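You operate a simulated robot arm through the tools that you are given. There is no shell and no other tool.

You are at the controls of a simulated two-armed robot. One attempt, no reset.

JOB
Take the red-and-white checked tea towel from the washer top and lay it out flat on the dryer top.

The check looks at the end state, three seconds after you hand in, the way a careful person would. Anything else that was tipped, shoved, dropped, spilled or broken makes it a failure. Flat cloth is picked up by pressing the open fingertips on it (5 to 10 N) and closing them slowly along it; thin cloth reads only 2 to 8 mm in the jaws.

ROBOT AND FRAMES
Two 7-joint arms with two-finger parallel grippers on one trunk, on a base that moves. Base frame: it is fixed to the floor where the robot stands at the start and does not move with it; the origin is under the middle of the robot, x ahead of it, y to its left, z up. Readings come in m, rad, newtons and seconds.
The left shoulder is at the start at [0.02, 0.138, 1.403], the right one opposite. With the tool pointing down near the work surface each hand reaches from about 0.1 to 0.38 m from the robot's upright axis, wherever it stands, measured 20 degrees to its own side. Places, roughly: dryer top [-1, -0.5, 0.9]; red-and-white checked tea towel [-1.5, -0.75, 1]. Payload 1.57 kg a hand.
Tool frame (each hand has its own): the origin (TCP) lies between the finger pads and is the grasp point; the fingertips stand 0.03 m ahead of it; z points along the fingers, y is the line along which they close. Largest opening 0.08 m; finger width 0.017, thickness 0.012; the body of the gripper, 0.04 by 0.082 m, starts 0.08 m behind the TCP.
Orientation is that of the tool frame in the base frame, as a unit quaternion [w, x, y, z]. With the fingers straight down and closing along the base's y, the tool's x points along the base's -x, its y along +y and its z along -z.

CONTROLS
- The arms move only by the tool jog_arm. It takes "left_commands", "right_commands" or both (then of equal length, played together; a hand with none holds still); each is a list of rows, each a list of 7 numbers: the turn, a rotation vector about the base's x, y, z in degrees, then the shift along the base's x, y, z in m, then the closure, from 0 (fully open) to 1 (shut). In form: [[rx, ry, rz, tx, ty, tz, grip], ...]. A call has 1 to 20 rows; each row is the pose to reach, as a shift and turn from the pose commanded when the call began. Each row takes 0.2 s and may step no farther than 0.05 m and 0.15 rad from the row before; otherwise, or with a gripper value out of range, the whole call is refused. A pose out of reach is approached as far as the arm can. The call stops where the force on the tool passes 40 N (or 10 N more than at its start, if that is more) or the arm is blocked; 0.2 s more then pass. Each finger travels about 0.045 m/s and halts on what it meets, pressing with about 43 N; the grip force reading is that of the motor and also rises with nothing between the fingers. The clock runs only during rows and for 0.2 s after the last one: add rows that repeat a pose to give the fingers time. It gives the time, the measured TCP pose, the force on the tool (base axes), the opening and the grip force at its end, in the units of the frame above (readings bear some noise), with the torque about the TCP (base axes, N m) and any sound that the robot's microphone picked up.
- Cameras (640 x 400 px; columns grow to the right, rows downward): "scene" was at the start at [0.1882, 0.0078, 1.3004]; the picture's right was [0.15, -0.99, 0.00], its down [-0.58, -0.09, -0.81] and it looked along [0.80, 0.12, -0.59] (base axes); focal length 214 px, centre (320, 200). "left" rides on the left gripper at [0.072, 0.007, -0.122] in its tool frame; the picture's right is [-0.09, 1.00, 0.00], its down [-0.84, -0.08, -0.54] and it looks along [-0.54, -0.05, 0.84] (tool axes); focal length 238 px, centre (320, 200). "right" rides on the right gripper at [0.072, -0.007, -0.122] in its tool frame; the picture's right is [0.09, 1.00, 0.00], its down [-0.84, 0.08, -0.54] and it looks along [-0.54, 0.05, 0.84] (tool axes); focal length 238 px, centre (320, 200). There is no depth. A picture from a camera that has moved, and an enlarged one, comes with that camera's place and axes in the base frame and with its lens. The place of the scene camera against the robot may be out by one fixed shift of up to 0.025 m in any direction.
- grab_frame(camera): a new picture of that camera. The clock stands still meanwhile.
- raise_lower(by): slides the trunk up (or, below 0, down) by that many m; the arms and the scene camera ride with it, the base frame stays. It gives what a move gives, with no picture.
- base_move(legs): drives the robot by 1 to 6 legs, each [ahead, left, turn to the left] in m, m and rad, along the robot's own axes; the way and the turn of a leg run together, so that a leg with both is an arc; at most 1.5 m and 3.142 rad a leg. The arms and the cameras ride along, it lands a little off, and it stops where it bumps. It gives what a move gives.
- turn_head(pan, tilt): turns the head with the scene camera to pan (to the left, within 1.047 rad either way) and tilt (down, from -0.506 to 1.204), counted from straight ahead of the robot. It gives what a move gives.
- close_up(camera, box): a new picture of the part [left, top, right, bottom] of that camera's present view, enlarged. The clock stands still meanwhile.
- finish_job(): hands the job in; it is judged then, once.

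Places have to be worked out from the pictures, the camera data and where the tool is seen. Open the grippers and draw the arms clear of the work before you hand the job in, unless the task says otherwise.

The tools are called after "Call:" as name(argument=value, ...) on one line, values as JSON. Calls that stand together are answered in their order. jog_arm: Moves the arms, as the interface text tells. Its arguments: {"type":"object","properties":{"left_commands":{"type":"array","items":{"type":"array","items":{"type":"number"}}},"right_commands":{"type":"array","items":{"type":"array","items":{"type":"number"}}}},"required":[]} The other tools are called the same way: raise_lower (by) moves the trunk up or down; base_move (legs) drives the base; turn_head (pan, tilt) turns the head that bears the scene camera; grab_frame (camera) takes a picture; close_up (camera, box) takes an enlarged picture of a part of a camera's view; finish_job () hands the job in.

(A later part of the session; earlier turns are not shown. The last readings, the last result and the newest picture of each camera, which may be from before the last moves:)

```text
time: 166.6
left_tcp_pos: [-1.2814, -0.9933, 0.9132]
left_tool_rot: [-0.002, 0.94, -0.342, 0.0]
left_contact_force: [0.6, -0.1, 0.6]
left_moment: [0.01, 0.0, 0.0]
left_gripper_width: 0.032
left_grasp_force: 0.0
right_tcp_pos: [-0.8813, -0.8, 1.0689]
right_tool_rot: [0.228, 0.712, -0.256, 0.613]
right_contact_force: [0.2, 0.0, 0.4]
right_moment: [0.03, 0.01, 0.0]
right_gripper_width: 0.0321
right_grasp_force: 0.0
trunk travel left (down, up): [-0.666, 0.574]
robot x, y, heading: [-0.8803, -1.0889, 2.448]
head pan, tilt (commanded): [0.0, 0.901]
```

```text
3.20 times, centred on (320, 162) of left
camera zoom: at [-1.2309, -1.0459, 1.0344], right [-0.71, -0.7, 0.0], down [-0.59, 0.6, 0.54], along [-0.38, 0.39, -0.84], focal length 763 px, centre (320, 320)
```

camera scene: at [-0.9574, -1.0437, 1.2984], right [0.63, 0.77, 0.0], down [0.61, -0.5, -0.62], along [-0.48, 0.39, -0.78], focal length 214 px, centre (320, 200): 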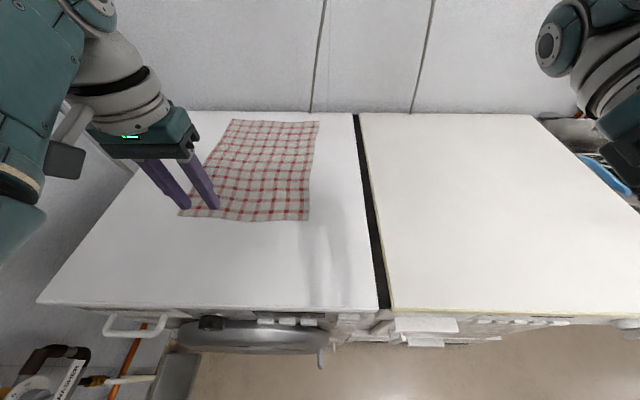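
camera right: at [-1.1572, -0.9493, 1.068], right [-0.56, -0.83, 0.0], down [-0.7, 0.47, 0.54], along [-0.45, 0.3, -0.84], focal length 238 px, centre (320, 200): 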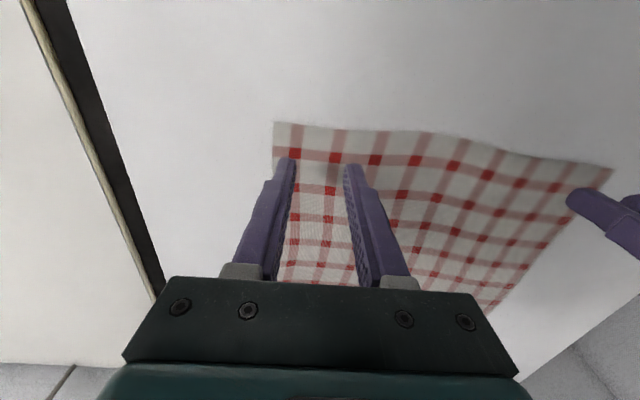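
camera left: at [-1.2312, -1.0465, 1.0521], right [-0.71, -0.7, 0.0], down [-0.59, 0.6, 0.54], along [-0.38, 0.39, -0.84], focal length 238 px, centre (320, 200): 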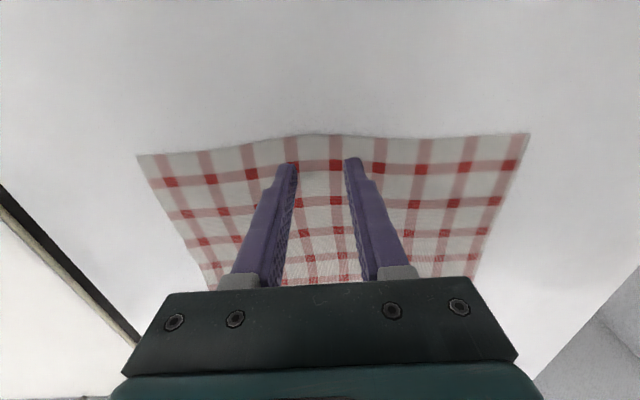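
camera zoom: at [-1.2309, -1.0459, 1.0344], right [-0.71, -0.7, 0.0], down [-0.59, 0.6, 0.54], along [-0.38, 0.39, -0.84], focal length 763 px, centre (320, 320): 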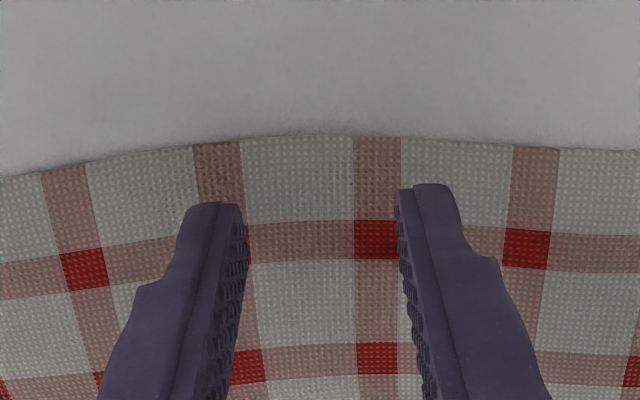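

Tips at about 0.882, contact must be close. I continue in 2 mm steps.

Call:
jog_arm(left_commands=[[0, 0, 0, 0, 0, -0.002, 0.6], [0, 0, 0, 0, 0, -0.004, 0.6], [0, 0, 0, 0, 0, -0.005, 0.6]])

```text
time: 167.4
left_tcp_pos: [-1.2822, -0.9933, 0.9071]
left_tool_rot: [-0.002, 0.94, -0.342, 0.001]
left_contact_force: [0.9, 0.2, 0.7]
left_moment: [-0.04, 0.03, -0.01]
left_gripper_width: 0.0317
left_grasp_force: 0.1
right_tcp_pos: [-0.8829, -0.8001, 1.0683]
right_tool_rot: [0.227, 0.713, -0.255, 0.613]
right_contact_force: [0.0, 1.2, 0.7]
right_moment: [-0.01, -0.02, 0.0]
right_gripper_width: 0.0322
right_grasp_force: 0.1
trunk travel left (down, up): [-0.666, 0.574]
robot x, y, heading: [-0.8824, -1.0926, 2.448]
head pan, tilt (commanded): [0.0, 0.901]
```

Call:
jog_arm(left_commands=[[0, 0, 0, 0, 0, -0.002, 0.6], [0, 0, 0, 0, 0, -0.004, 0.6], [0, 0, 0, 0, 0, -0.005, 0.6]])

```text
time: 168.1
left_tcp_pos: [-1.286, -0.9931, 0.9066]
left_tool_rot: [-0.003, 0.939, -0.343, -0.003]
left_contact_force: [2.8, -2.2, 17.0]
left_moment: [-0.19, -0.09, 0.03]
left_gripper_width: 0.0316
left_grasp_force: 0.1
right_tcp_pos: [-0.8826, -0.7994, 1.0685]
right_tool_rot: [0.227, 0.713, -0.255, 0.612]
right_contact_force: [-0.1, -0.3, 0.3]
right_moment: [-0.03, 0.0, 0.0]
right_gripper_width: 0.0322
right_grasp_force: 0.1
trunk travel left (down, up): [-0.666, 0.574]
robot x, y, heading: [-0.8833, -1.0926, 2.448]
head pan, tilt (commanded): [0.0, 0.901]
stopped in row 3 (left hand): the force on the tool passed its limit at 44 N (the readings are from after the stop); the commanded pose is now the measured one
```

Contact: the surface is at z≈0.877, with 17 N remaining. I ease up about 1 mm to get into the 5–10 N range.

Call:
jog_arm(left_commands=[[0, 0, 0, 0, 0, 0.0008, 0.6], [0, 0, 0, 0, 0, 0.0008, 0.6]])

```text
time: 168.7
left_tcp_pos: [-1.2838, -0.9929, 0.906]
left_tool_rot: [-0.002, 0.94, -0.342, -0.004]
left_contact_force: [-2.8, 1.3, 15.3]
left_moment: [-0.12, 0.07, -0.01]
left_gripper_width: 0.0316
left_grasp_force: 0.0
right_tcp_pos: [-0.8845, -0.7992, 1.0683]
right_tool_rot: [0.227, 0.712, -0.255, 0.613]
right_contact_force: [0.5, -0.8, 0.6]
right_moment: [-0.03, -0.01, 0.0]
right_gripper_width: 0.0322
right_grasp_force: 0.1
trunk travel left (down, up): [-0.666, 0.574]
robot x, y, heading: [-0.8839, -1.0917, 2.45]
head pan, tilt (commanded): [0.0, 0.901]
```

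Call:
jog_arm(left_commands=[[0, 0, 0, 0, 0, 0.0015, 0.6], [0, 0, 0, 0, 0, 0.003, 0.6]])

```text
time: 169.3
left_tcp_pos: [-1.2829, -0.994, 0.9081]
left_tool_rot: [-0.003, 0.94, -0.342, 0.0]
left_contact_force: [0.0, -0.9, 0.3]
left_moment: [0.02, -0.03, 0.02]
left_gripper_width: 0.0319
left_grasp_force: 0.1
right_tcp_pos: [-0.8831, -0.8003, 1.0699]
right_tool_rot: [0.227, 0.713, -0.255, 0.613]
right_contact_force: [-0.4, 0.2, -0.8]
right_moment: [-0.03, -0.02, 0.01]
right_gripper_width: 0.0321
right_grasp_force: 0.1
trunk travel left (down, up): [-0.666, 0.574]
robot x, y, heading: [-0.88, -1.0932, 2.447]
head pan, tilt (commanded): [0.0, 0.901]
```

That lifted off, so contact starts near TCP z≈0.907. I go down 1.8 mm.

Call:
jog_arm(left_commands=[[0, 0, 0, 0, 0, -0.001, 0.6], [0, 0, 0, 0, 0, -0.0018, 0.6], [0, 0, 0, 0, 0, -0.0018, 0.6]])

```text
time: 170.1
left_tcp_pos: [-1.2831, -0.9934, 0.9062]
left_tool_rot: [-0.002, 0.94, -0.342, -0.001]
left_contact_force: [1.4, -1.9, 8.3]
left_moment: [-0.08, -0.02, 0.0]
left_gripper_width: 0.0315
left_grasp_force: 0.1
right_tcp_pos: [-0.8828, -0.8002, 1.0682]
right_tool_rot: [0.228, 0.713, -0.256, 0.612]
right_contact_force: [0.0, 0.6, 0.4]
right_moment: [0.01, -0.01, -0.03]
right_gripper_width: 0.0325
right_grasp_force: 0.1
trunk travel left (down, up): [-0.666, 0.574]
robot x, y, heading: [-0.8816, -1.0898, 2.45]
head pan, tilt (commanded): [0.0, 0.901]
```

Force is 8.3 N, within the target range. I close slowly along the cloth.

Call:
jog_arm(left_commands=[[0, 0, 0, 0, 0, 0, 0.65], [0, 0, 0, 0, 0, 0, 0.7], [0, 0, 0, 0, 0, 0, 0.75], [0, 0, 0, 0, 0, 0, 0.8], [0, 0, 0, 0, 0, 0, 0.85], [0, 0, 0, 0, 0, 0, 0.9], [0, 0, 0, 0, 0, 0, 0.95], [0, 0, 0, 0, 0, 0, 1.0], [0, 0, 0, 0, 0, 0, 1.0], [0, 0, 0, 0, 0, 0, 1.0]])

Call:
close_up(camera="left", box=[220, 100, 420, 225])

```text
time: 172.3
left_tcp_pos: [-1.2847, -0.9935, 0.9066]
left_tool_rot: [-0.003, 0.94, -0.342, -0.003]
left_contact_force: [0.3, -0.1, 8.4]
left_moment: [-0.05, 0.01, 0.01]
left_gripper_width: 0.0013
left_grasp_force: 23.2
right_tcp_pos: [-0.884, -0.7995, 1.07]
right_tool_rot: [0.228, 0.712, -0.256, 0.613]
right_contact_force: [-0.1, -1.5, -1.1]
right_moment: [-0.02, 0.0, 0.04]
right_gripper_width: 0.0321
right_grasp_force: 0.1
trunk travel left (down, up): [-0.666, 0.574]
robot x, y, heading: [-0.879, -1.0898, 2.449]
head pan, tilt (commanded): [0.0, 0.901]
```

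```text
3.20 times, centred on (320, 162) of left
camera zoom: at [-1.2328, -1.0451, 1.0287], right [-0.71, -0.7, 0.0], down [-0.59, 0.59, 0.55], along [-0.38, 0.39, -0.84], focal length 763 px, centre (320, 320)
```

zoom: 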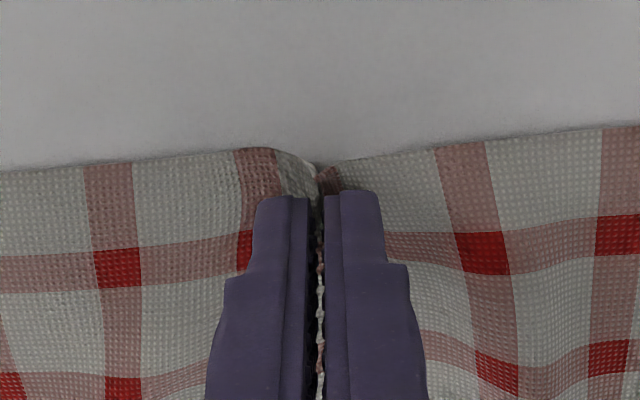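

Cloth is visible pinched between the fingers (width 1.3 mm). I lift 2.5 cm and look.

Call:
jog_arm(left_commands=[[0, 0, 0, 0, 0, 0.0, 1.0], [0, 0, 0, 0, 0, 0.008, 1.0], [0, 0, 0, 0, 0, 0.016, 1.0], [0, 0, 0, 0, 0, 0.025, 1.0]])

Call:
grab_frame(camera="left")

Call:
grab_frame(camera="scene")

```text
time: 173.3
left_tcp_pos: [-1.2832, -0.9932, 0.9305]
left_tool_rot: [-0.002, 0.94, -0.342, -0.002]
left_contact_force: [0.1, -1.3, -0.6]
left_moment: [-0.01, 0.05, -0.01]
left_gripper_width: 0.0019
left_grasp_force: 22.9
right_tcp_pos: [-0.8828, -0.7996, 1.0691]
right_tool_rot: [0.227, 0.712, -0.256, 0.613]
right_contact_force: [-0.9, -0.1, 1.1]
right_moment: [0.03, 0.01, 0.01]
right_gripper_width: 0.0319
right_grasp_force: 0.1
trunk travel left (down, up): [-0.666, 0.574]
robot x, y, heading: [-0.8815, -1.0925, 2.448]
head pan, tilt (commanded): [0.0, 0.901]
```

```text
taken
camera left: at [-1.2321, -1.0454, 1.0536], right [-0.71, -0.7, 0.0], down [-0.59, 0.59, 0.55], along [-0.38, 0.39, -0.84], focal length 238 px, centre (320, 200)
```

left: 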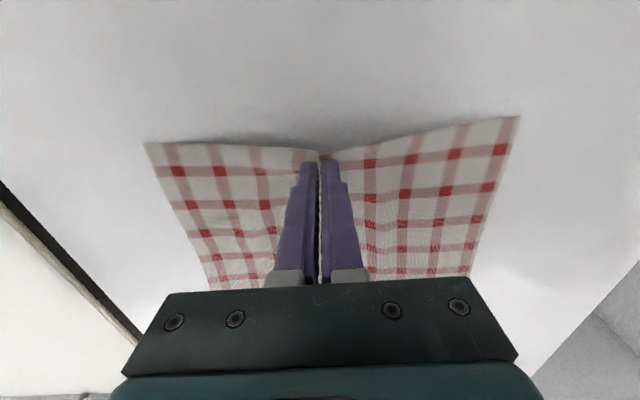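

```text
taken
camera scene: at [-1.0157, -0.9862, 1.1663], right [0.64, 0.77, 0.0], down [0.6, -0.5, -0.62], along [-0.48, 0.4, -0.78], focal length 214 px, centre (320, 200)
```

scene: 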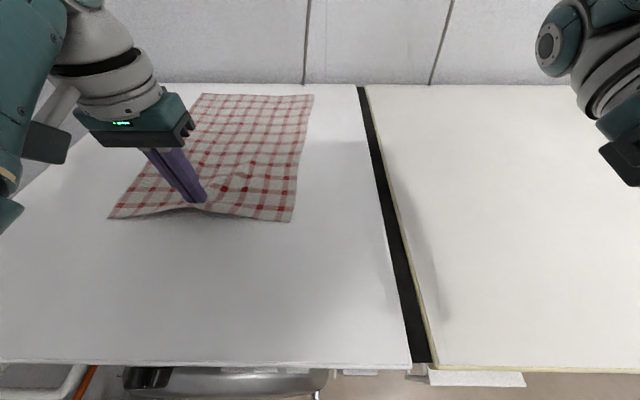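

The towel is held at its front centre. I now drive straight back 0.165 m to pull it toward the front of the washer.

Call:
base_move(legs=[[-0.165, 0, 0]])

Call:
grab_frame(camera="scene")

Call:
grab_frame(camera="left")

```text
time: 174.8
left_tcp_pos: [-1.1538, -1.0997, 0.9315]
left_tool_rot: [-0.003, 0.939, -0.343, -0.001]
left_contact_force: [0.4, -0.3, -0.6]
left_moment: [-0.01, -0.01, 0.01]
left_gripper_width: 0.0015
left_grasp_force: 23.6
right_tcp_pos: [-0.7534, -0.9081, 1.0683]
right_tool_rot: [0.227, 0.713, -0.255, 0.613]
right_contact_force: [0.4, 0.0, 0.7]
right_moment: [0.01, 0.0, -0.01]
right_gripper_width: 0.0319
right_grasp_force: 0.2
trunk travel left (down, up): [-0.666, 0.574]
robot x, y, heading: [-0.7575, -1.1991, 2.451]
head pan, tilt (commanded): [0.0, 0.901]
```

```text
taken
camera scene: at [-0.8863, -1.0936, 1.1663], right [0.64, 0.77, 0.0], down [0.6, -0.5, -0.62], along [-0.48, 0.4, -0.78], focal length 214 px, centre (320, 200)
```

scene: 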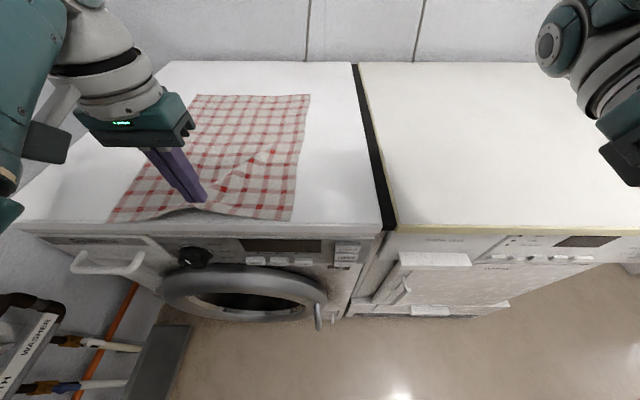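

```text
taken
camera left: at [-1.1027, -1.1526, 1.0537], right [-0.71, -0.7, 0.0], down [-0.59, 0.59, 0.55], along [-0.38, 0.39, -0.84], focal length 238 px, centre (320, 200)
```

left: 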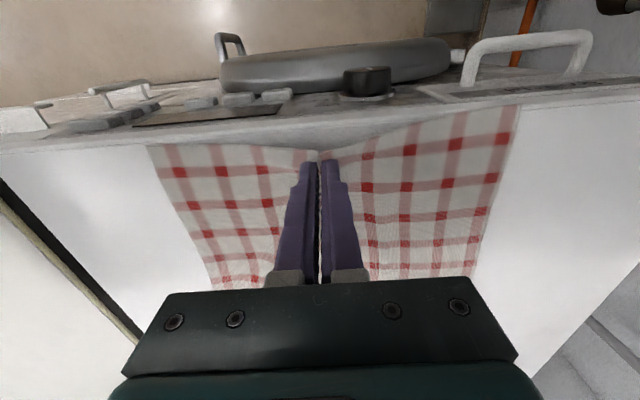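

The towel slid as one flat sheet; its front edge is now about 1 cm inside the washer's front edge. I lower the hand to just above contact and open gently.

Call:
jog_arm(left_commands=[[0, 0, 0, 0, 0, -0.008, 1.0], [0, 0, 0, 0, 0, -0.016, 1.0], [0, 0, 0, 0, 0, -0.022, 1.0], [0, 0, 0, 0, 0, -0.022, 0.95], [0, 0, 0, 0, 0, -0.022, 0.85], [0, 0, 0, 0, 0, -0.022, 0.75], [0, 0, 0, 0, 0, -0.022, 0.6], [0, 0, 0, 0, 0, -0.022, 0.6]])

Call:
grab_frame(camera="left")

```text
time: 176.6
left_tcp_pos: [-1.1532, -1.1006, 0.9098]
left_tool_rot: [-0.003, 0.939, -0.344, -0.002]
left_contact_force: [-0.9, 0.0, 0.3]
left_moment: [0.0, -0.02, -0.02]
left_gripper_width: 0.0321
left_grasp_force: 0.0
right_tcp_pos: [-0.7535, -0.9073, 1.0684]
right_tool_rot: [0.227, 0.713, -0.256, 0.612]
right_contact_force: [-0.1, 1.0, -0.8]
right_moment: [-0.03, -0.03, -0.05]
right_gripper_width: 0.0322
right_grasp_force: 0.2
trunk travel left (down, up): [-0.666, 0.574]
robot x, y, heading: [-0.7531, -1.1995, 2.452]
head pan, tilt (commanded): [0.0, 0.901]
```

```text
taken
camera left: at [-1.1031, -1.1528, 1.0318], right [-0.71, -0.7, 0.0], down [-0.59, 0.59, 0.55], along [-0.38, 0.39, -0.84], focal length 238 px, centre (320, 200)
```

left: 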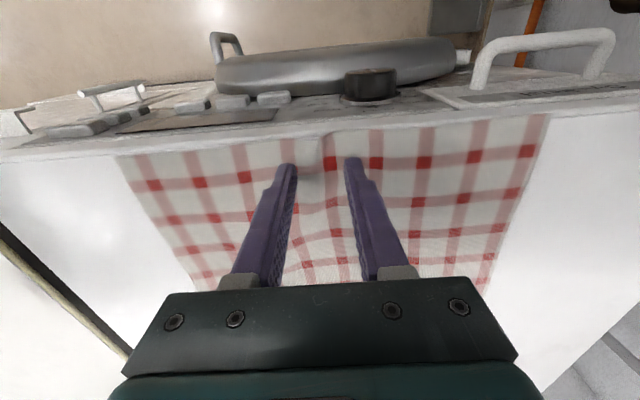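

Released cleanly, with the towel nearly flat along the front edge. I raise the trunk 0.08 m and measure the towel's new place.

Call:
raise_lower(by=0.08)

Call:
grab_frame(camera="left")

Call:
grab_frame(camera="scene")

```text
time: 177.8
left_tcp_pos: [-1.1541, -1.1003, 0.9892]
left_tool_rot: [-0.003, 0.939, -0.343, -0.002]
left_contact_force: [-0.2, -0.6, -0.6]
left_moment: [0.01, -0.05, -0.01]
left_gripper_width: 0.0318
left_grasp_force: 0.0
right_tcp_pos: [-0.7526, -0.9074, 1.1491]
right_tool_rot: [0.227, 0.712, -0.255, 0.614]
right_contact_force: [-0.2, -0.1, -0.1]
right_moment: [0.0, -0.01, -0.06]
right_gripper_width: 0.0322
right_grasp_force: 0.1
trunk travel left (down, up): [-0.746, 0.494]
robot x, y, heading: [-0.7554, -1.2041, 2.446]
head pan, tilt (commanded): [0.0, 0.901]
```

```text
taken
camera left: at [-1.103, -1.1529, 1.1118], right [-0.71, -0.7, 0.0], down [-0.59, 0.59, 0.55], along [-0.38, 0.39, -0.84], focal length 238 px, centre (320, 200)
```

left: 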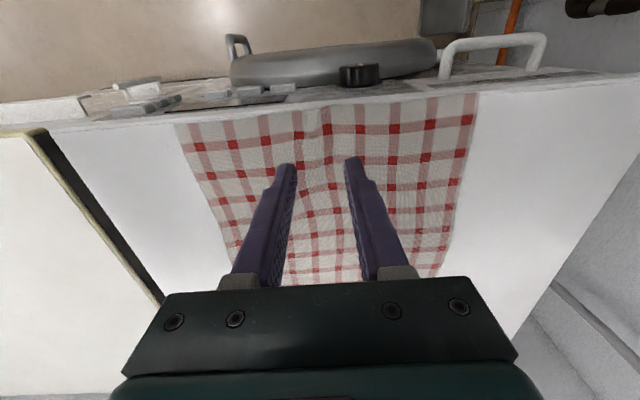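

```text
taken
camera scene: at [-0.8863, -1.0935, 1.2463], right [0.64, 0.77, 0.0], down [0.6, -0.5, -0.62], along [-0.48, 0.4, -0.78], focal length 214 px, centre (320, 200)
```

scene: 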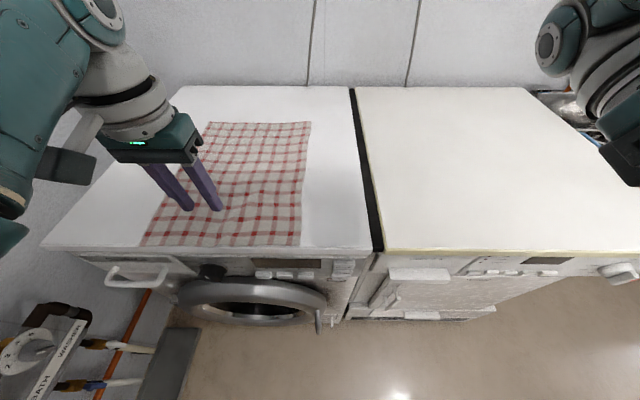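

The towel now spans about q 0.04–0.44 with its right edge at s≈0.755. Before dragging, I inspect the gap and compare the heights of the two tops.

Call:
close_up(camera="left", box=[0, 90, 180, 310])

Call:
close_up(camera="scene", box=[330, 170, 420, 270])

```text
1.82 times, centred on (90, 200) of left
camera zoom: at [-1.103, -1.1529, 1.1118], right [-0.71, -0.7, 0.0], down [-0.59, 0.59, 0.55], along [-0.38, 0.39, -0.84], focal length 433 px, centre (738, 200)
```

zoom: 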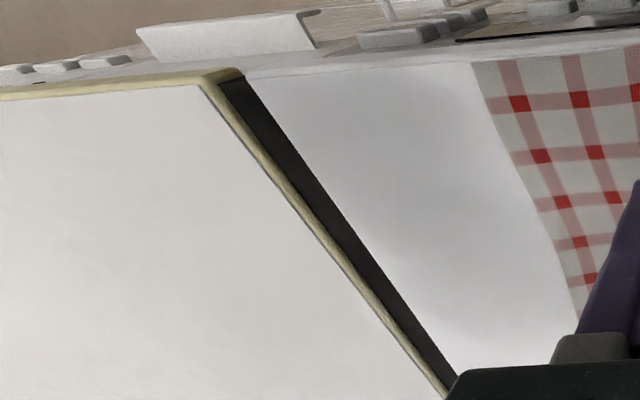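

```text
4.00 times, centred on (375, 220) of scene
camera zoom: at [-0.8863, -1.0935, 1.2463], right [0.64, 0.77, 0.0], down [0.6, -0.5, -0.62], along [-0.48, 0.4, -0.78], focal length 858 px, centre (100, 120)
```

zoom: 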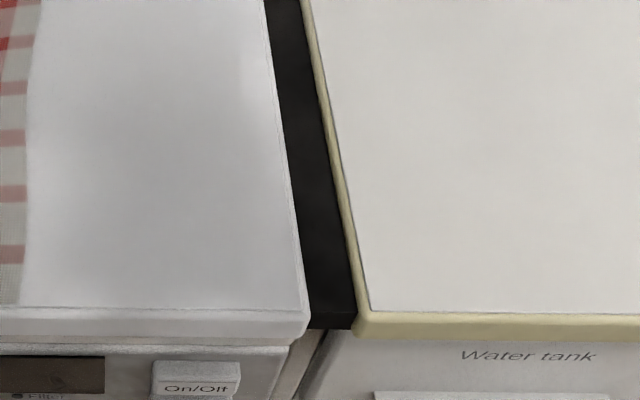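

The tops are level within a few millimetres with only a shallow strip between, so sliding across is feasible. I drive so the left hand sits over the middle of the towel's right edge (about s=0.768, q=0.24).

Call:
base_move(legs=[[0.17, -0.128, 0.004]])

Call:
grab_frame(camera="left")

Call:
grab_frame(camera="scene")

```text
time: 179.4
left_tcp_pos: [-1.2074, -0.8976, 0.9886]
left_tool_rot: [-0.003, 0.94, -0.341, -0.002]
left_contact_force: [-0.8, 0.3, 0.1]
left_moment: [0.0, 0.0, 0.02]
left_gripper_width: 0.0318
left_grasp_force: 0.0
right_tcp_pos: [-0.8079, -0.7011, 1.1482]
right_tool_rot: [0.226, 0.713, -0.254, 0.613]
right_contact_force: [0.2, 0.3, 0.5]
right_moment: [0.0, 0.01, 0.01]
right_gripper_width: 0.0321
right_grasp_force: 0.0
trunk travel left (down, up): [-0.746, 0.494]
robot x, y, heading: [-0.8091, -0.998, 2.455]
head pan, tilt (commanded): [0.0, 0.901]
```

```text
taken
camera left: at [-1.1563, -0.9486, 1.1117], right [-0.71, -0.71, 0.0], down [-0.59, 0.59, 0.55], along [-0.38, 0.39, -0.84], focal length 238 px, centre (320, 200)
```

left: 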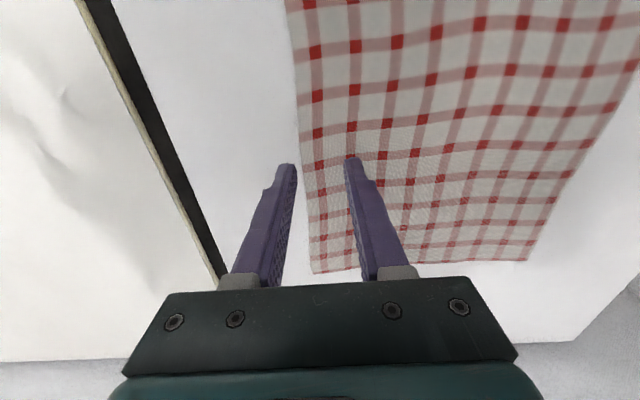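

```text
taken
camera scene: at [-0.9399, -0.8883, 1.2464], right [0.64, 0.77, 0.0], down [0.61, -0.5, -0.62], along [-0.48, 0.39, -0.78], focal length 214 px, centre (320, 200)
```

scene: 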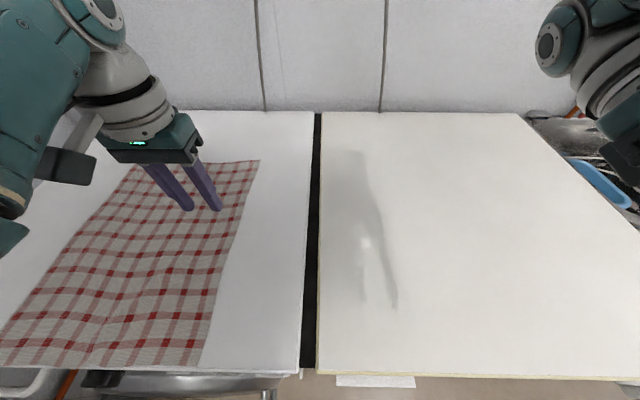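

The hand is 2.2 cm inside the edge, at mid-length. I shift 1 cm toward the edge so the right finger lands just off the cloth, and lower the trunk 7.5 cm.

Call:
jog_arm(left_commands=[[0, 0, 0, 0.003, 0.004, 0, 0.6], [0, 0, 0, 0.0064, 0.0077, 0, 0.6]])

Call:
raise_lower(by=-0.074)

Call:
grab_frame(camera="left")

```text
time: 180.0
left_tcp_pos: [-1.2008, -0.8892, 0.9895]
left_tool_rot: [-0.002, 0.94, -0.34, -0.002]
left_contact_force: [0.0, 0.3, 0.2]
left_moment: [-0.01, 0.01, 0.0]
left_gripper_width: 0.0319
left_grasp_force: 0.1
right_tcp_pos: [-0.8085, -0.7012, 1.1485]
right_tool_rot: [0.226, 0.713, -0.254, 0.613]
right_contact_force: [-0.3, 0.2, -0.4]
right_moment: [0.01, -0.01, -0.04]
right_gripper_width: 0.0321
right_grasp_force: 0.0
trunk travel left (down, up): [-0.746, 0.494]
robot x, y, heading: [-0.8071, -0.9918, 2.452]
head pan, tilt (commanded): [0.0, 0.901]
```

```text
time: 181.1
left_tcp_pos: [-1.2008, -0.8885, 0.9161]
left_tool_rot: [-0.002, 0.94, -0.341, -0.002]
left_contact_force: [-0.3, 0.0, 0.5]
left_moment: [-0.03, 0.0, 0.02]
left_gripper_width: 0.032
left_grasp_force: 0.1
right_tcp_pos: [-0.807, -0.7016, 1.0744]
right_tool_rot: [0.226, 0.713, -0.253, 0.614]
right_contact_force: [-0.3, -0.7, -0.4]
right_moment: [0.02, -0.01, -0.02]
right_gripper_width: 0.0319
right_grasp_force: 0.1
trunk travel left (down, up): [-0.672, 0.568]
robot x, y, heading: [-0.8078, -0.9954, 2.45]
head pan, tilt (commanded): [0.0, 0.901]
```

```text
taken
camera left: at [-1.1501, -0.9406, 1.0382], right [-0.71, -0.71, 0.0], down [-0.59, 0.59, 0.55], along [-0.38, 0.39, -0.84], focal length 238 px, centre (320, 200)
```

left: 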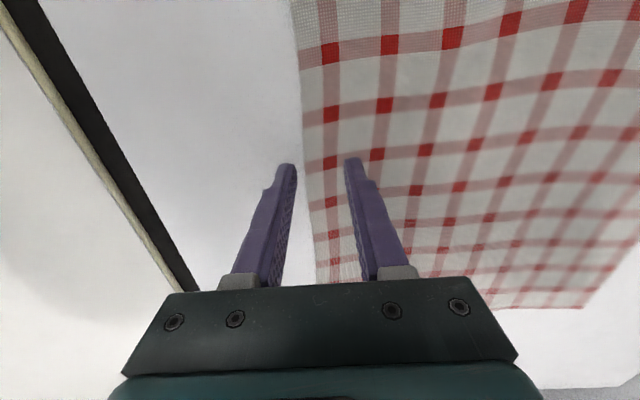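

The fingers straddle the edge nicely. I lower to just above contact in fine steps.

Call:
jog_arm(left_commands=[[0, 0, 0, 0, 0, -0.002, 0.6], [0, 0, 0, 0, 0, -0.004, 0.6], [0, 0, 0, 0, 0, -0.006, 0.6], [0, 0, 0, 0, 0, -0.007, 0.6]])

```text
time: 182.1
left_tcp_pos: [-1.2011, -0.8874, 0.9092]
left_tool_rot: [-0.003, 0.94, -0.341, -0.002]
left_contact_force: [0.8, 0.3, 0.3]
left_moment: [0.02, -0.01, -0.02]
left_gripper_width: 0.0318
left_grasp_force: 0.1
right_tcp_pos: [-0.8077, -0.701, 1.0746]
right_tool_rot: [0.226, 0.713, -0.254, 0.613]
right_contact_force: [0.0, 0.0, -1.1]
right_moment: [-0.01, 0.01, 0.0]
right_gripper_width: 0.0318
right_grasp_force: 0.1
trunk travel left (down, up): [-0.672, 0.568]
robot x, y, heading: [-0.8041, -0.9906, 2.451]
head pan, tilt (commanded): [0.0, 0.901]
```

Call:
jog_arm(left_commands=[[0, 0, 0, 0, 0, -0.001, 0.6], [0, 0, 0, 0, 0, -0.002, 0.6], [0, 0, 0, 0, 0, -0.0025, 0.6], [0, 0, 0, 0, 0, -0.0025, 0.6]])

```text
time: 183.1
left_tcp_pos: [-1.2015, -0.8884, 0.907]
left_tool_rot: [-0.003, 0.941, -0.34, -0.002]
left_contact_force: [0.6, 0.5, 0.7]
left_moment: [0.03, 0.03, 0.04]
left_gripper_width: 0.032
left_grasp_force: 0.2
right_tcp_pos: [-0.8077, -0.7015, 1.074]
right_tool_rot: [0.226, 0.713, -0.254, 0.613]
right_contact_force: [-0.7, -0.3, -0.3]
right_moment: [-0.01, 0.02, 0.0]
right_gripper_width: 0.0319
right_grasp_force: 0.1
trunk travel left (down, up): [-0.672, 0.568]
robot x, y, heading: [-0.8058, -0.9956, 2.45]
head pan, tilt (commanded): [0.0, 0.901]
```

Call:
jog_arm(left_commands=[[0, 0, 0, 0, 0, -0.0008, 0.6], [0, 0, 0, 0, 0, -0.0016, 0.6], [0, 0, 0, 0, 0, -0.0016, 0.6]])

```text
time: 183.9
left_tcp_pos: [-1.2023, -0.8891, 0.9063]
left_tool_rot: [-0.003, 0.941, -0.339, -0.002]
left_contact_force: [2.9, -1.3, 12.9]
left_moment: [-0.29, 0.03, 0.05]
left_gripper_width: 0.0313
left_grasp_force: 0.1
right_tcp_pos: [-0.8083, -0.7006, 1.0748]
right_tool_rot: [0.227, 0.713, -0.254, 0.613]
right_contact_force: [0.4, -0.9, -0.8]
right_moment: [-0.02, 0.0, 0.01]
right_gripper_width: 0.0317
right_grasp_force: 0.0
trunk travel left (down, up): [-0.672, 0.568]
robot x, y, heading: [-0.8066, -0.9941, 2.453]
head pan, tilt (commanded): [0.0, 0.901]
```

12.9 N, slightly high. I ease half a millimetre and then close slowly.

Call:
jog_arm(left_commands=[[0, 0, 0, 0, 0, 0.0005, 0.6], [0, 0, 0, 0, 0, 0.0005, 0.65], [0, 0, 0, 0, 0, 0.0005, 0.7], [0, 0, 0, 0, 0, 0.0005, 0.75], [0, 0, 0, 0, 0, 0.0005, 0.8], [0, 0, 0, 0, 0, 0.0005, 0.85], [0, 0, 0, 0, 0, 0.0005, 0.9], [0, 0, 0, 0, 0, 0.0005, 0.95], [0, 0, 0, 0, 0, 0.0005, 1.0], [0, 0, 0, 0, 0, 0.0005, 1.0], [0, 0, 0, 0, 0, 0.0005, 1.0]])

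Call:
close_up(camera="left", box=[220, 100, 420, 225])

```text
time: 186.3
left_tcp_pos: [-1.2043, -0.8893, 0.9061]
left_tool_rot: [-0.002, 0.94, -0.341, -0.002]
left_contact_force: [-0.8, -0.7, 16.2]
left_moment: [-0.22, 0.1, 0.01]
left_gripper_width: 0.0026
left_grasp_force: 23.5
right_tcp_pos: [-0.8089, -0.7015, 1.0747]
right_tool_rot: [0.227, 0.713, -0.254, 0.613]
right_contact_force: [-0.3, 0.1, 0.8]
right_moment: [-0.04, 0.0, 0.01]
right_gripper_width: 0.032
right_grasp_force: 0.0
trunk travel left (down, up): [-0.672, 0.568]
robot x, y, heading: [-0.8101, -0.9944, 2.453]
head pan, tilt (commanded): [0.0, 0.901]
```

```text
3.20 times, centred on (320, 162) of left
camera zoom: at [-1.1513, -0.9413, 1.0283], right [-0.71, -0.71, 0.0], down [-0.59, 0.59, 0.55], along [-0.39, 0.39, -0.84], focal length 763 px, centre (320, 320)
```

zoom: 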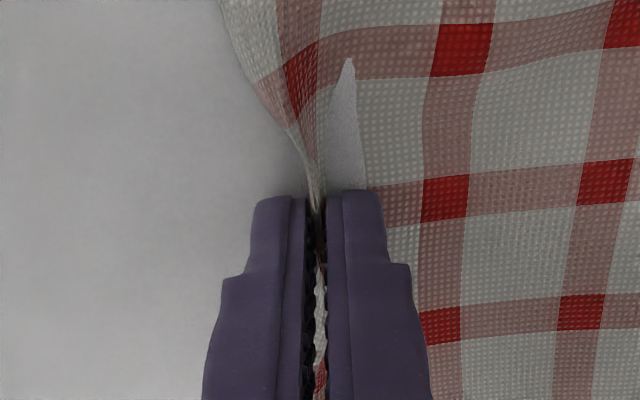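

The edge is pinched (2.6 mm). I lift 3.5 cm and check.

Call:
jog_arm(left_commands=[[0, 0, 0, 0, 0, 0.005, 1.0], [0, 0, 0, 0, 0, 0.015, 1.0], [0, 0, 0, 0, 0, 0.025, 1.0], [0, 0, 0, 0, 0, 0.035, 1.0]])

Call:
grab_frame(camera="left")

Call:
grab_frame(camera="scene")

```text
time: 187.3
left_tcp_pos: [-1.1996, -0.8885, 0.9396]
left_tool_rot: [-0.002, 0.941, -0.34, -0.002]
left_contact_force: [0.0, -0.1, 0.6]
left_moment: [-0.01, 0.01, -0.02]
left_gripper_width: 0.0024
left_grasp_force: 23.8
right_tcp_pos: [-0.8076, -0.7012, 1.0742]
right_tool_rot: [0.226, 0.713, -0.255, 0.613]
right_contact_force: [-0.5, 0.0, -0.1]
right_moment: [0.0, 0.01, -0.02]
right_gripper_width: 0.0322
right_grasp_force: 0.1
trunk travel left (down, up): [-0.672, 0.568]
robot x, y, heading: [-0.8065, -0.9938, 2.451]
head pan, tilt (commanded): [0.0, 0.901]
```

```text
taken
camera left: at [-1.1492, -0.9396, 1.0616], right [-0.71, -0.71, 0.0], down [-0.59, 0.59, 0.55], along [-0.38, 0.39, -0.84], focal length 238 px, centre (320, 200)
```

left: 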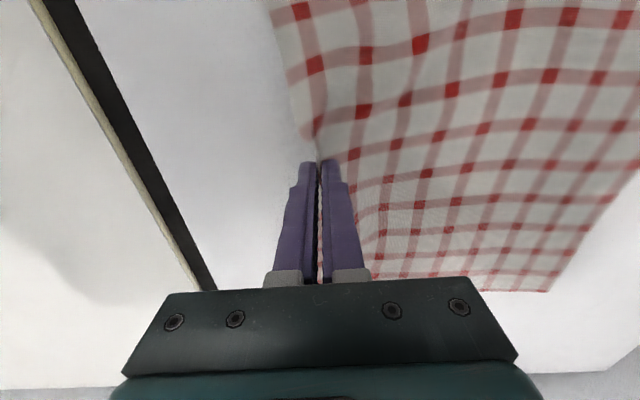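

```text
taken
camera scene: at [-0.9399, -0.8883, 1.1723], right [0.64, 0.77, 0.0], down [0.61, -0.5, -0.62], along [-0.48, 0.39, -0.78], focal length 214 px, centre (320, 200)
```

scene: 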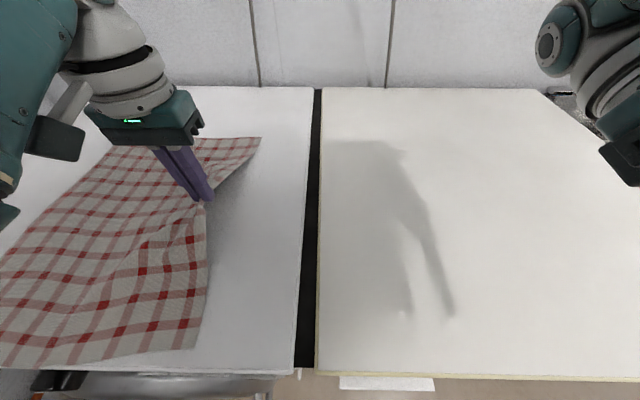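

Grip holds. I start the sideways drag: 0.14 m to the right first, bringing the leading edge near the gap, and look.

Call:
base_move(legs=[[0.01, -0.14, 0]])

Call:
grab_frame(camera="scene")

Call:
grab_frame(camera="left")

```text
time: 188.7
left_tcp_pos: [-1.1203, -0.7735, 0.9394]
left_tool_rot: [-0.002, 0.94, -0.341, -0.002]
left_contact_force: [0.7, -0.2, 0.3]
left_moment: [0.02, 0.02, 0.01]
left_gripper_width: 0.0026
left_grasp_force: 23.8
right_tcp_pos: [-0.7268, -0.5892, 1.0745]
right_tool_rot: [0.227, 0.713, -0.255, 0.613]
right_contact_force: [-0.3, -0.1, 0.4]
right_moment: [-0.01, 0.03, -0.02]
right_gripper_width: 0.0321
right_grasp_force: 0.1
trunk travel left (down, up): [-0.672, 0.568]
robot x, y, heading: [-0.7239, -0.882, 2.452]
head pan, tilt (commanded): [0.0, 0.901]
```

```text
taken
camera scene: at [-0.8591, -0.7747, 1.1724], right [0.64, 0.77, 0.0], down [0.6, -0.5, -0.62], along [-0.48, 0.4, -0.78], focal length 214 px, centre (320, 200)
```

scene: 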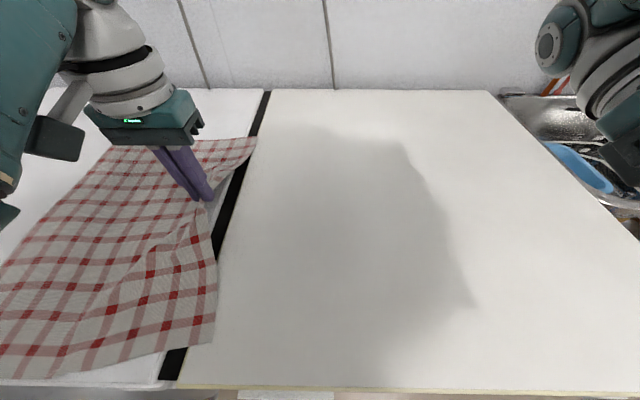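

```text
taken
camera left: at [-1.0689, -0.8253, 1.0616], right [-0.71, -0.7, 0.0], down [-0.59, 0.59, 0.55], along [-0.38, 0.39, -0.84], focal length 238 px, centre (320, 200)
```

left: 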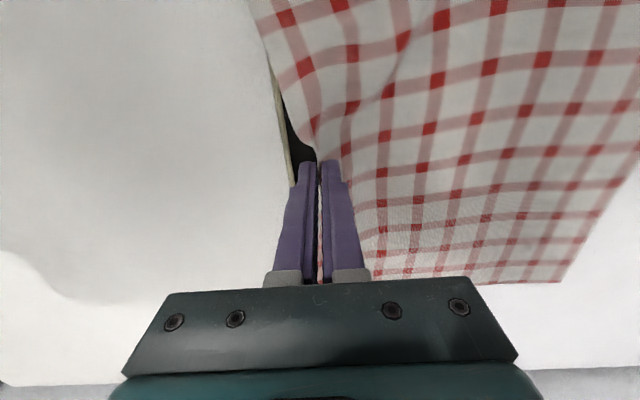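

The front corner has already crossed the gap without catching. I continue 0.12 m and check again.

Call:
base_move(legs=[[0.005, -0.12, 0]])

Call:
grab_frame(camera="scene")

```text
time: 189.9
left_tcp_pos: [-1.0474, -0.6772, 0.9392]
left_tool_rot: [-0.002, 0.94, -0.342, -0.002]
left_contact_force: [-0.1, 0.5, -0.4]
left_moment: [0.02, 0.01, 0.0]
left_gripper_width: 0.0026
left_grasp_force: 23.6
right_tcp_pos: [-0.6542, -0.4922, 1.0751]
right_tool_rot: [0.228, 0.713, -0.256, 0.613]
right_contact_force: [-0.4, -0.3, 0.0]
right_moment: [0.01, -0.02, -0.02]
right_gripper_width: 0.032
right_grasp_force: 0.0
trunk travel left (down, up): [-0.672, 0.568]
robot x, y, heading: [-0.6529, -0.7864, 2.447]
head pan, tilt (commanded): [0.0, 0.901]
```

```text
taken
camera scene: at [-0.7862, -0.6788, 1.1724], right [0.64, 0.77, 0.0], down [0.6, -0.5, -0.62], along [-0.48, 0.4, -0.78], focal length 214 px, centre (320, 200)
```

scene: 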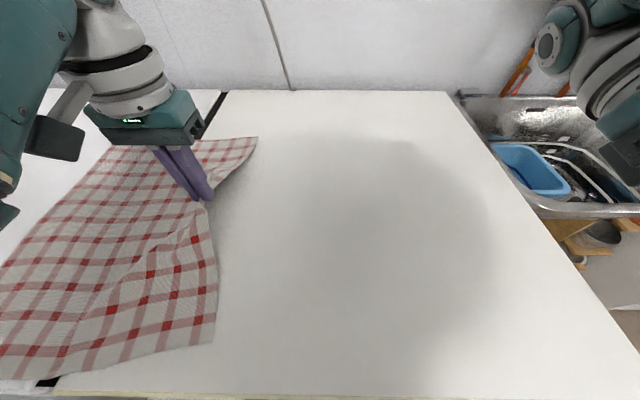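

The whole leading edge is on the dryer, smooth and uncaught. I continue 0.18 m.

Call:
base_move(legs=[[0.005, -0.18, 0]])

Call:
grab_frame(camera="scene")

```text
time: 191.4
left_tcp_pos: [-0.9348, -0.5329, 0.9405]
left_tool_rot: [-0.003, 0.939, -0.344, -0.002]
left_contact_force: [0.0, -0.4, -0.1]
left_moment: [0.01, -0.03, 0.0]
left_gripper_width: 0.0024
left_grasp_force: 24.1
right_tcp_pos: [-0.5409, -0.35, 1.0737]
right_tool_rot: [0.228, 0.712, -0.256, 0.613]
right_contact_force: [0.6, 0.3, 0.7]
right_moment: [0.02, 0.02, -0.04]
right_gripper_width: 0.0318
right_grasp_force: 0.1
trunk travel left (down, up): [-0.672, 0.568]
robot x, y, heading: [-0.5418, -0.6421, 2.445]
head pan, tilt (commanded): [0.0, 0.901]
```

```text
taken
camera scene: at [-0.6741, -0.5361, 1.1724], right [0.64, 0.77, 0.0], down [0.6, -0.5, -0.62], along [-0.48, 0.4, -0.78], focal length 214 px, centre (320, 200)
```

scene: 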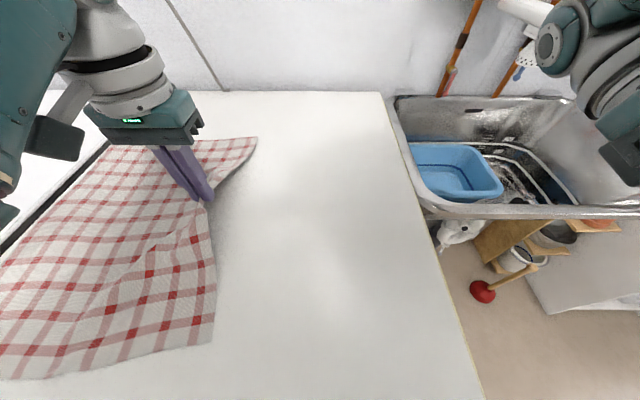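

Smooth so far, with the pinch at s≈0.32. The faucet is about 0.25 m clear of the parked right arm. I make the last sideways move of 0.165 m.

Call:
base_move(legs=[[0.005, -0.165, 0]])

Call:
grab_frame(camera="scene")

Call:
grab_frame(camera="left")

```text
time: 192.8
left_tcp_pos: [-0.8329, -0.4036, 0.9402]
left_tool_rot: [-0.001, 0.938, -0.345, -0.001]
left_contact_force: [-0.3, -0.1, 0.5]
left_moment: [0.01, 0.02, 0.02]
left_gripper_width: 0.0024
left_grasp_force: 24.1
right_tcp_pos: [-0.439, -0.2225, 1.0739]
right_tool_rot: [0.229, 0.712, -0.257, 0.612]
right_contact_force: [-0.9, -0.1, 0.7]
right_moment: [0.0, -0.01, 0.0]
right_gripper_width: 0.0319
right_grasp_force: 0.0
trunk travel left (down, up): [-0.672, 0.568]
robot x, y, heading: [-0.4401, -0.516, 2.441]
head pan, tilt (commanded): [0.0, 0.901]
```

```text
taken
camera scene: at [-0.5726, -0.4072, 1.1724], right [0.64, 0.77, 0.0], down [0.6, -0.5, -0.62], along [-0.48, 0.4, -0.78], focal length 214 px, centre (320, 200)
```

scene: 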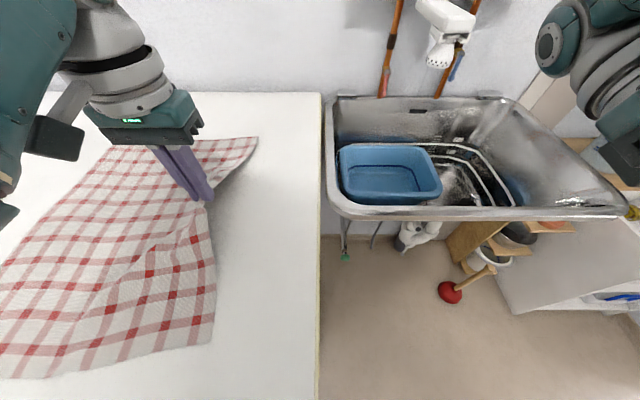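

```text
taken
camera left: at [-0.7829, -0.4565, 1.0618], right [-0.71, -0.7, 0.0], down [-0.59, 0.6, 0.55], along [-0.38, 0.39, -0.84], focal length 238 px, centre (320, 200)
```

left: 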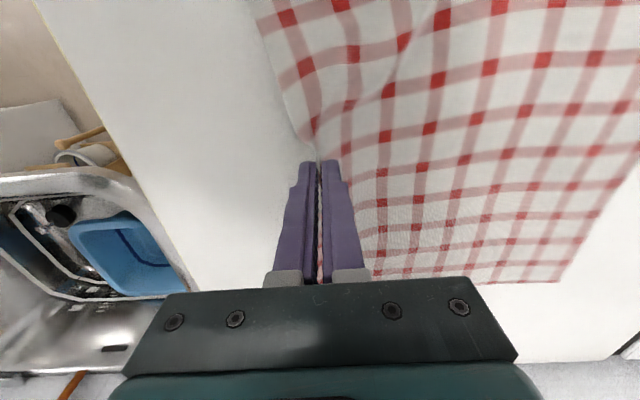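

The towel now lies over the dryer with roughly 0.12–0.42 in s and 0.07–0.46 in q. I lower the pinched edge gently, checking the force, since the dryer top may differ slightly in height.

Call:
jog_arm(left_commands=[[0, 0, 0, 0.001, 0.001, -0.007, 1.0], [0, 0, 0, 0.002, 0.002, -0.014, 1.0], [0, 0, 0, 0.002, 0.003, -0.02, 1.0], [0, 0, 0, 0.002, 0.003, -0.024, 1.0], [0, 0, 0, 0.002, 0.003, -0.027, 1.0]])

```text
time: 194.1
left_tcp_pos: [-0.8322, -0.3998, 0.9134]
left_tool_rot: [-0.002, 0.938, -0.345, -0.003]
left_contact_force: [0.7, 0.1, -0.6]
left_moment: [0.01, 0.06, 0.01]
left_gripper_width: 0.0027
left_grasp_force: 24.0
right_tcp_pos: [-0.4392, -0.2216, 1.075]
right_tool_rot: [0.231, 0.71, -0.258, 0.613]
right_contact_force: [0.0, -0.6, -0.4]
right_moment: [-0.01, -0.03, 0.0]
right_gripper_width: 0.0322
right_grasp_force: 0.0
trunk travel left (down, up): [-0.672, 0.568]
robot x, y, heading: [-0.4406, -0.5166, 2.445]
head pan, tilt (commanded): [0.0, 0.901]
```

Call:
jog_arm(left_commands=[[0, 0, 0, 0, 0, -0.002, 1.0], [0, 0, 0, 0, 0, -0.004, 1.0], [0, 0, 0, 0, 0, -0.005, 1.0]])

Call:
close_up(camera="left", box=[200, 60, 440, 210])

```text
time: 194.8
left_tcp_pos: [-0.8314, -0.4016, 0.9079]
left_tool_rot: [-0.003, 0.938, -0.346, -0.002]
left_contact_force: [0.0, -0.7, 0.4]
left_moment: [0.04, 0.02, 0.02]
left_gripper_width: 0.0025
left_grasp_force: 23.9
right_tcp_pos: [-0.4386, -0.223, 1.0741]
right_tool_rot: [0.23, 0.711, -0.257, 0.613]
right_contact_force: [0.1, 0.0, 0.2]
right_moment: [-0.03, -0.03, 0.01]
right_gripper_width: 0.0321
right_grasp_force: 0.0
trunk travel left (down, up): [-0.672, 0.568]
robot x, y, heading: [-0.4364, -0.5165, 2.443]
head pan, tilt (commanded): [0.0, 0.901]
```

```text
2.67 times, centred on (320, 135) of left
camera zoom: at [-0.7799, -0.4538, 1.0302], right [-0.72, -0.7, 0.0], down [-0.59, 0.6, 0.55], along [-0.38, 0.39, -0.84], focal length 636 px, centre (320, 373)
```

zoom: 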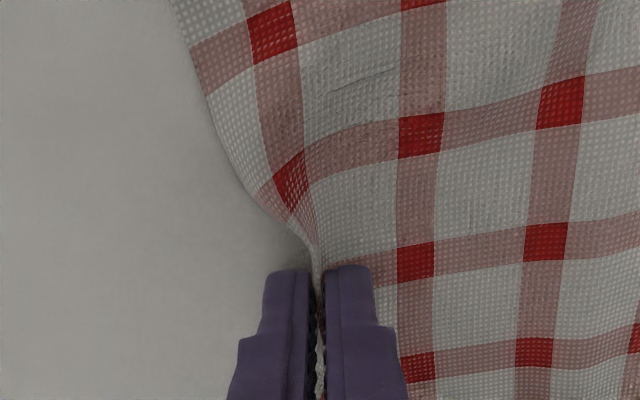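

I open the fingers slowly at this height and watch how the fold relaxes.

Call:
jog_arm(left_commands=[[0, 0, 0, 0, 0, 0, 0.97], [0, 0, 0, 0, 0, 0, 0.93], [0, 0, 0, 0, 0, 0, 0.88], [0, 0, 0, 0, 0, 0, 0.82], [0, 0, 0, 0, 0, 0, 0.75], [0, 0, 0, 0, 0, 0, 0.68], [0, 0, 0, 0, 0, 0, 0.6], [0, 0, 0, 0, 0, 0, 0.5], [0, 0, 0, 0, 0, 0, 0.4], [0, 0, 0, 0, 0, 0, 0.4]])

Call:
close_up(camera="left", box=[160, 40, 480, 240])

```text
time: 197.1
left_tcp_pos: [-0.83, -0.4015, 0.9086]
left_tool_rot: [-0.003, 0.938, -0.346, -0.001]
left_contact_force: [0.6, 0.8, -0.8]
left_moment: [0.01, 0.01, -0.01]
left_gripper_width: 0.0482
left_grasp_force: 0.1
right_tcp_pos: [-0.4393, -0.221, 1.0738]
right_tool_rot: [0.23, 0.711, -0.257, 0.613]
right_contact_force: [0.6, 0.6, -0.3]
right_moment: [0.01, -0.01, -0.03]
right_gripper_width: 0.0317
right_grasp_force: 0.1
trunk travel left (down, up): [-0.672, 0.568]
robot x, y, heading: [-0.4404, -0.5185, 2.444]
head pan, tilt (commanded): [0.0, 0.901]
```

```text
2.00 times, centred on (320, 140) of left
camera zoom: at [-0.78, -0.4539, 1.0303], right [-0.71, -0.7, 0.0], down [-0.59, 0.6, 0.55], along [-0.38, 0.39, -0.84], focal length 477 px, centre (320, 320)
```

zoom: 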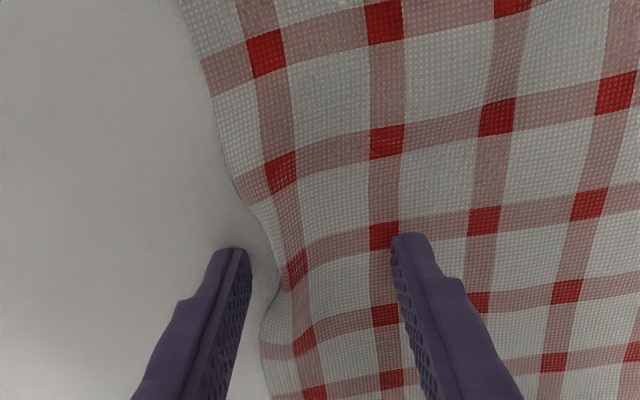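

Released, with only a small notch left in the edge. I raise the trunk 0.12 m and inspect the whole towel.

Call:
raise_lower(by=0.12)

Call:
grab_frame(camera="left")

Call:
grab_frame(camera="scene")

```text
time: 198.6
left_tcp_pos: [-0.8303, -0.4013, 1.0281]
left_tool_rot: [-0.003, 0.939, -0.345, -0.002]
left_contact_force: [-0.4, 0.4, -0.1]
left_moment: [0.03, 0.0, -0.01]
left_gripper_width: 0.048
left_grasp_force: 0.1
right_tcp_pos: [-0.4374, -0.2213, 1.194]
right_tool_rot: [0.23, 0.711, -0.258, 0.613]
right_contact_force: [0.1, 0.1, 0.9]
right_moment: [0.0, -0.01, 0.02]
right_gripper_width: 0.0318
right_grasp_force: 0.0
trunk travel left (down, up): [-0.792, 0.448]
robot x, y, heading: [-0.4442, -0.5131, 2.443]
head pan, tilt (commanded): [0.0, 0.901]
```

```text
taken
camera left: at [-0.78, -0.4539, 1.1502], right [-0.71, -0.7, 0.0], down [-0.59, 0.6, 0.55], along [-0.38, 0.39, -0.84], focal length 238 px, centre (320, 200)
```

left: 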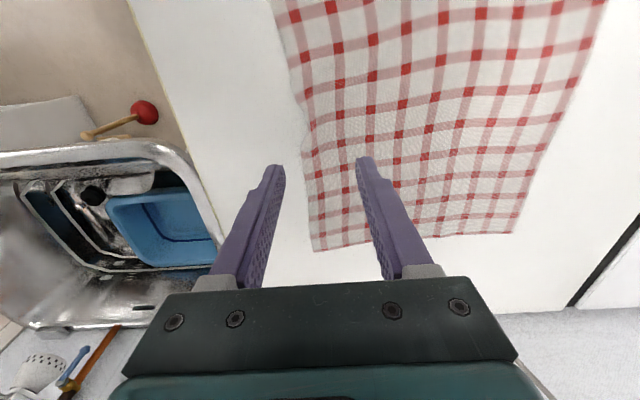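

```text
taken
camera scene: at [-0.5726, -0.4073, 1.2923], right [0.64, 0.77, 0.0], down [0.6, -0.5, -0.62], along [-0.48, 0.4, -0.78], focal length 214 px, centre (320, 200)
```

scene: 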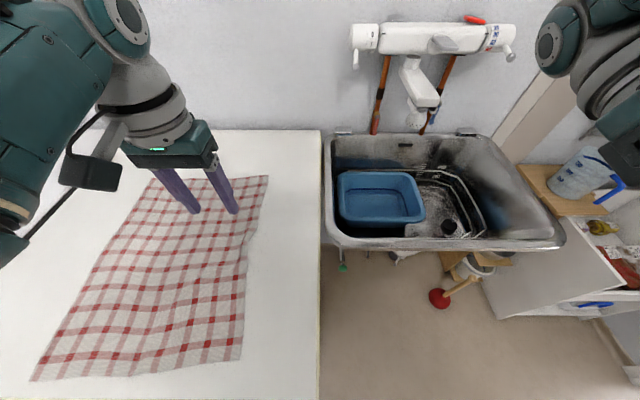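

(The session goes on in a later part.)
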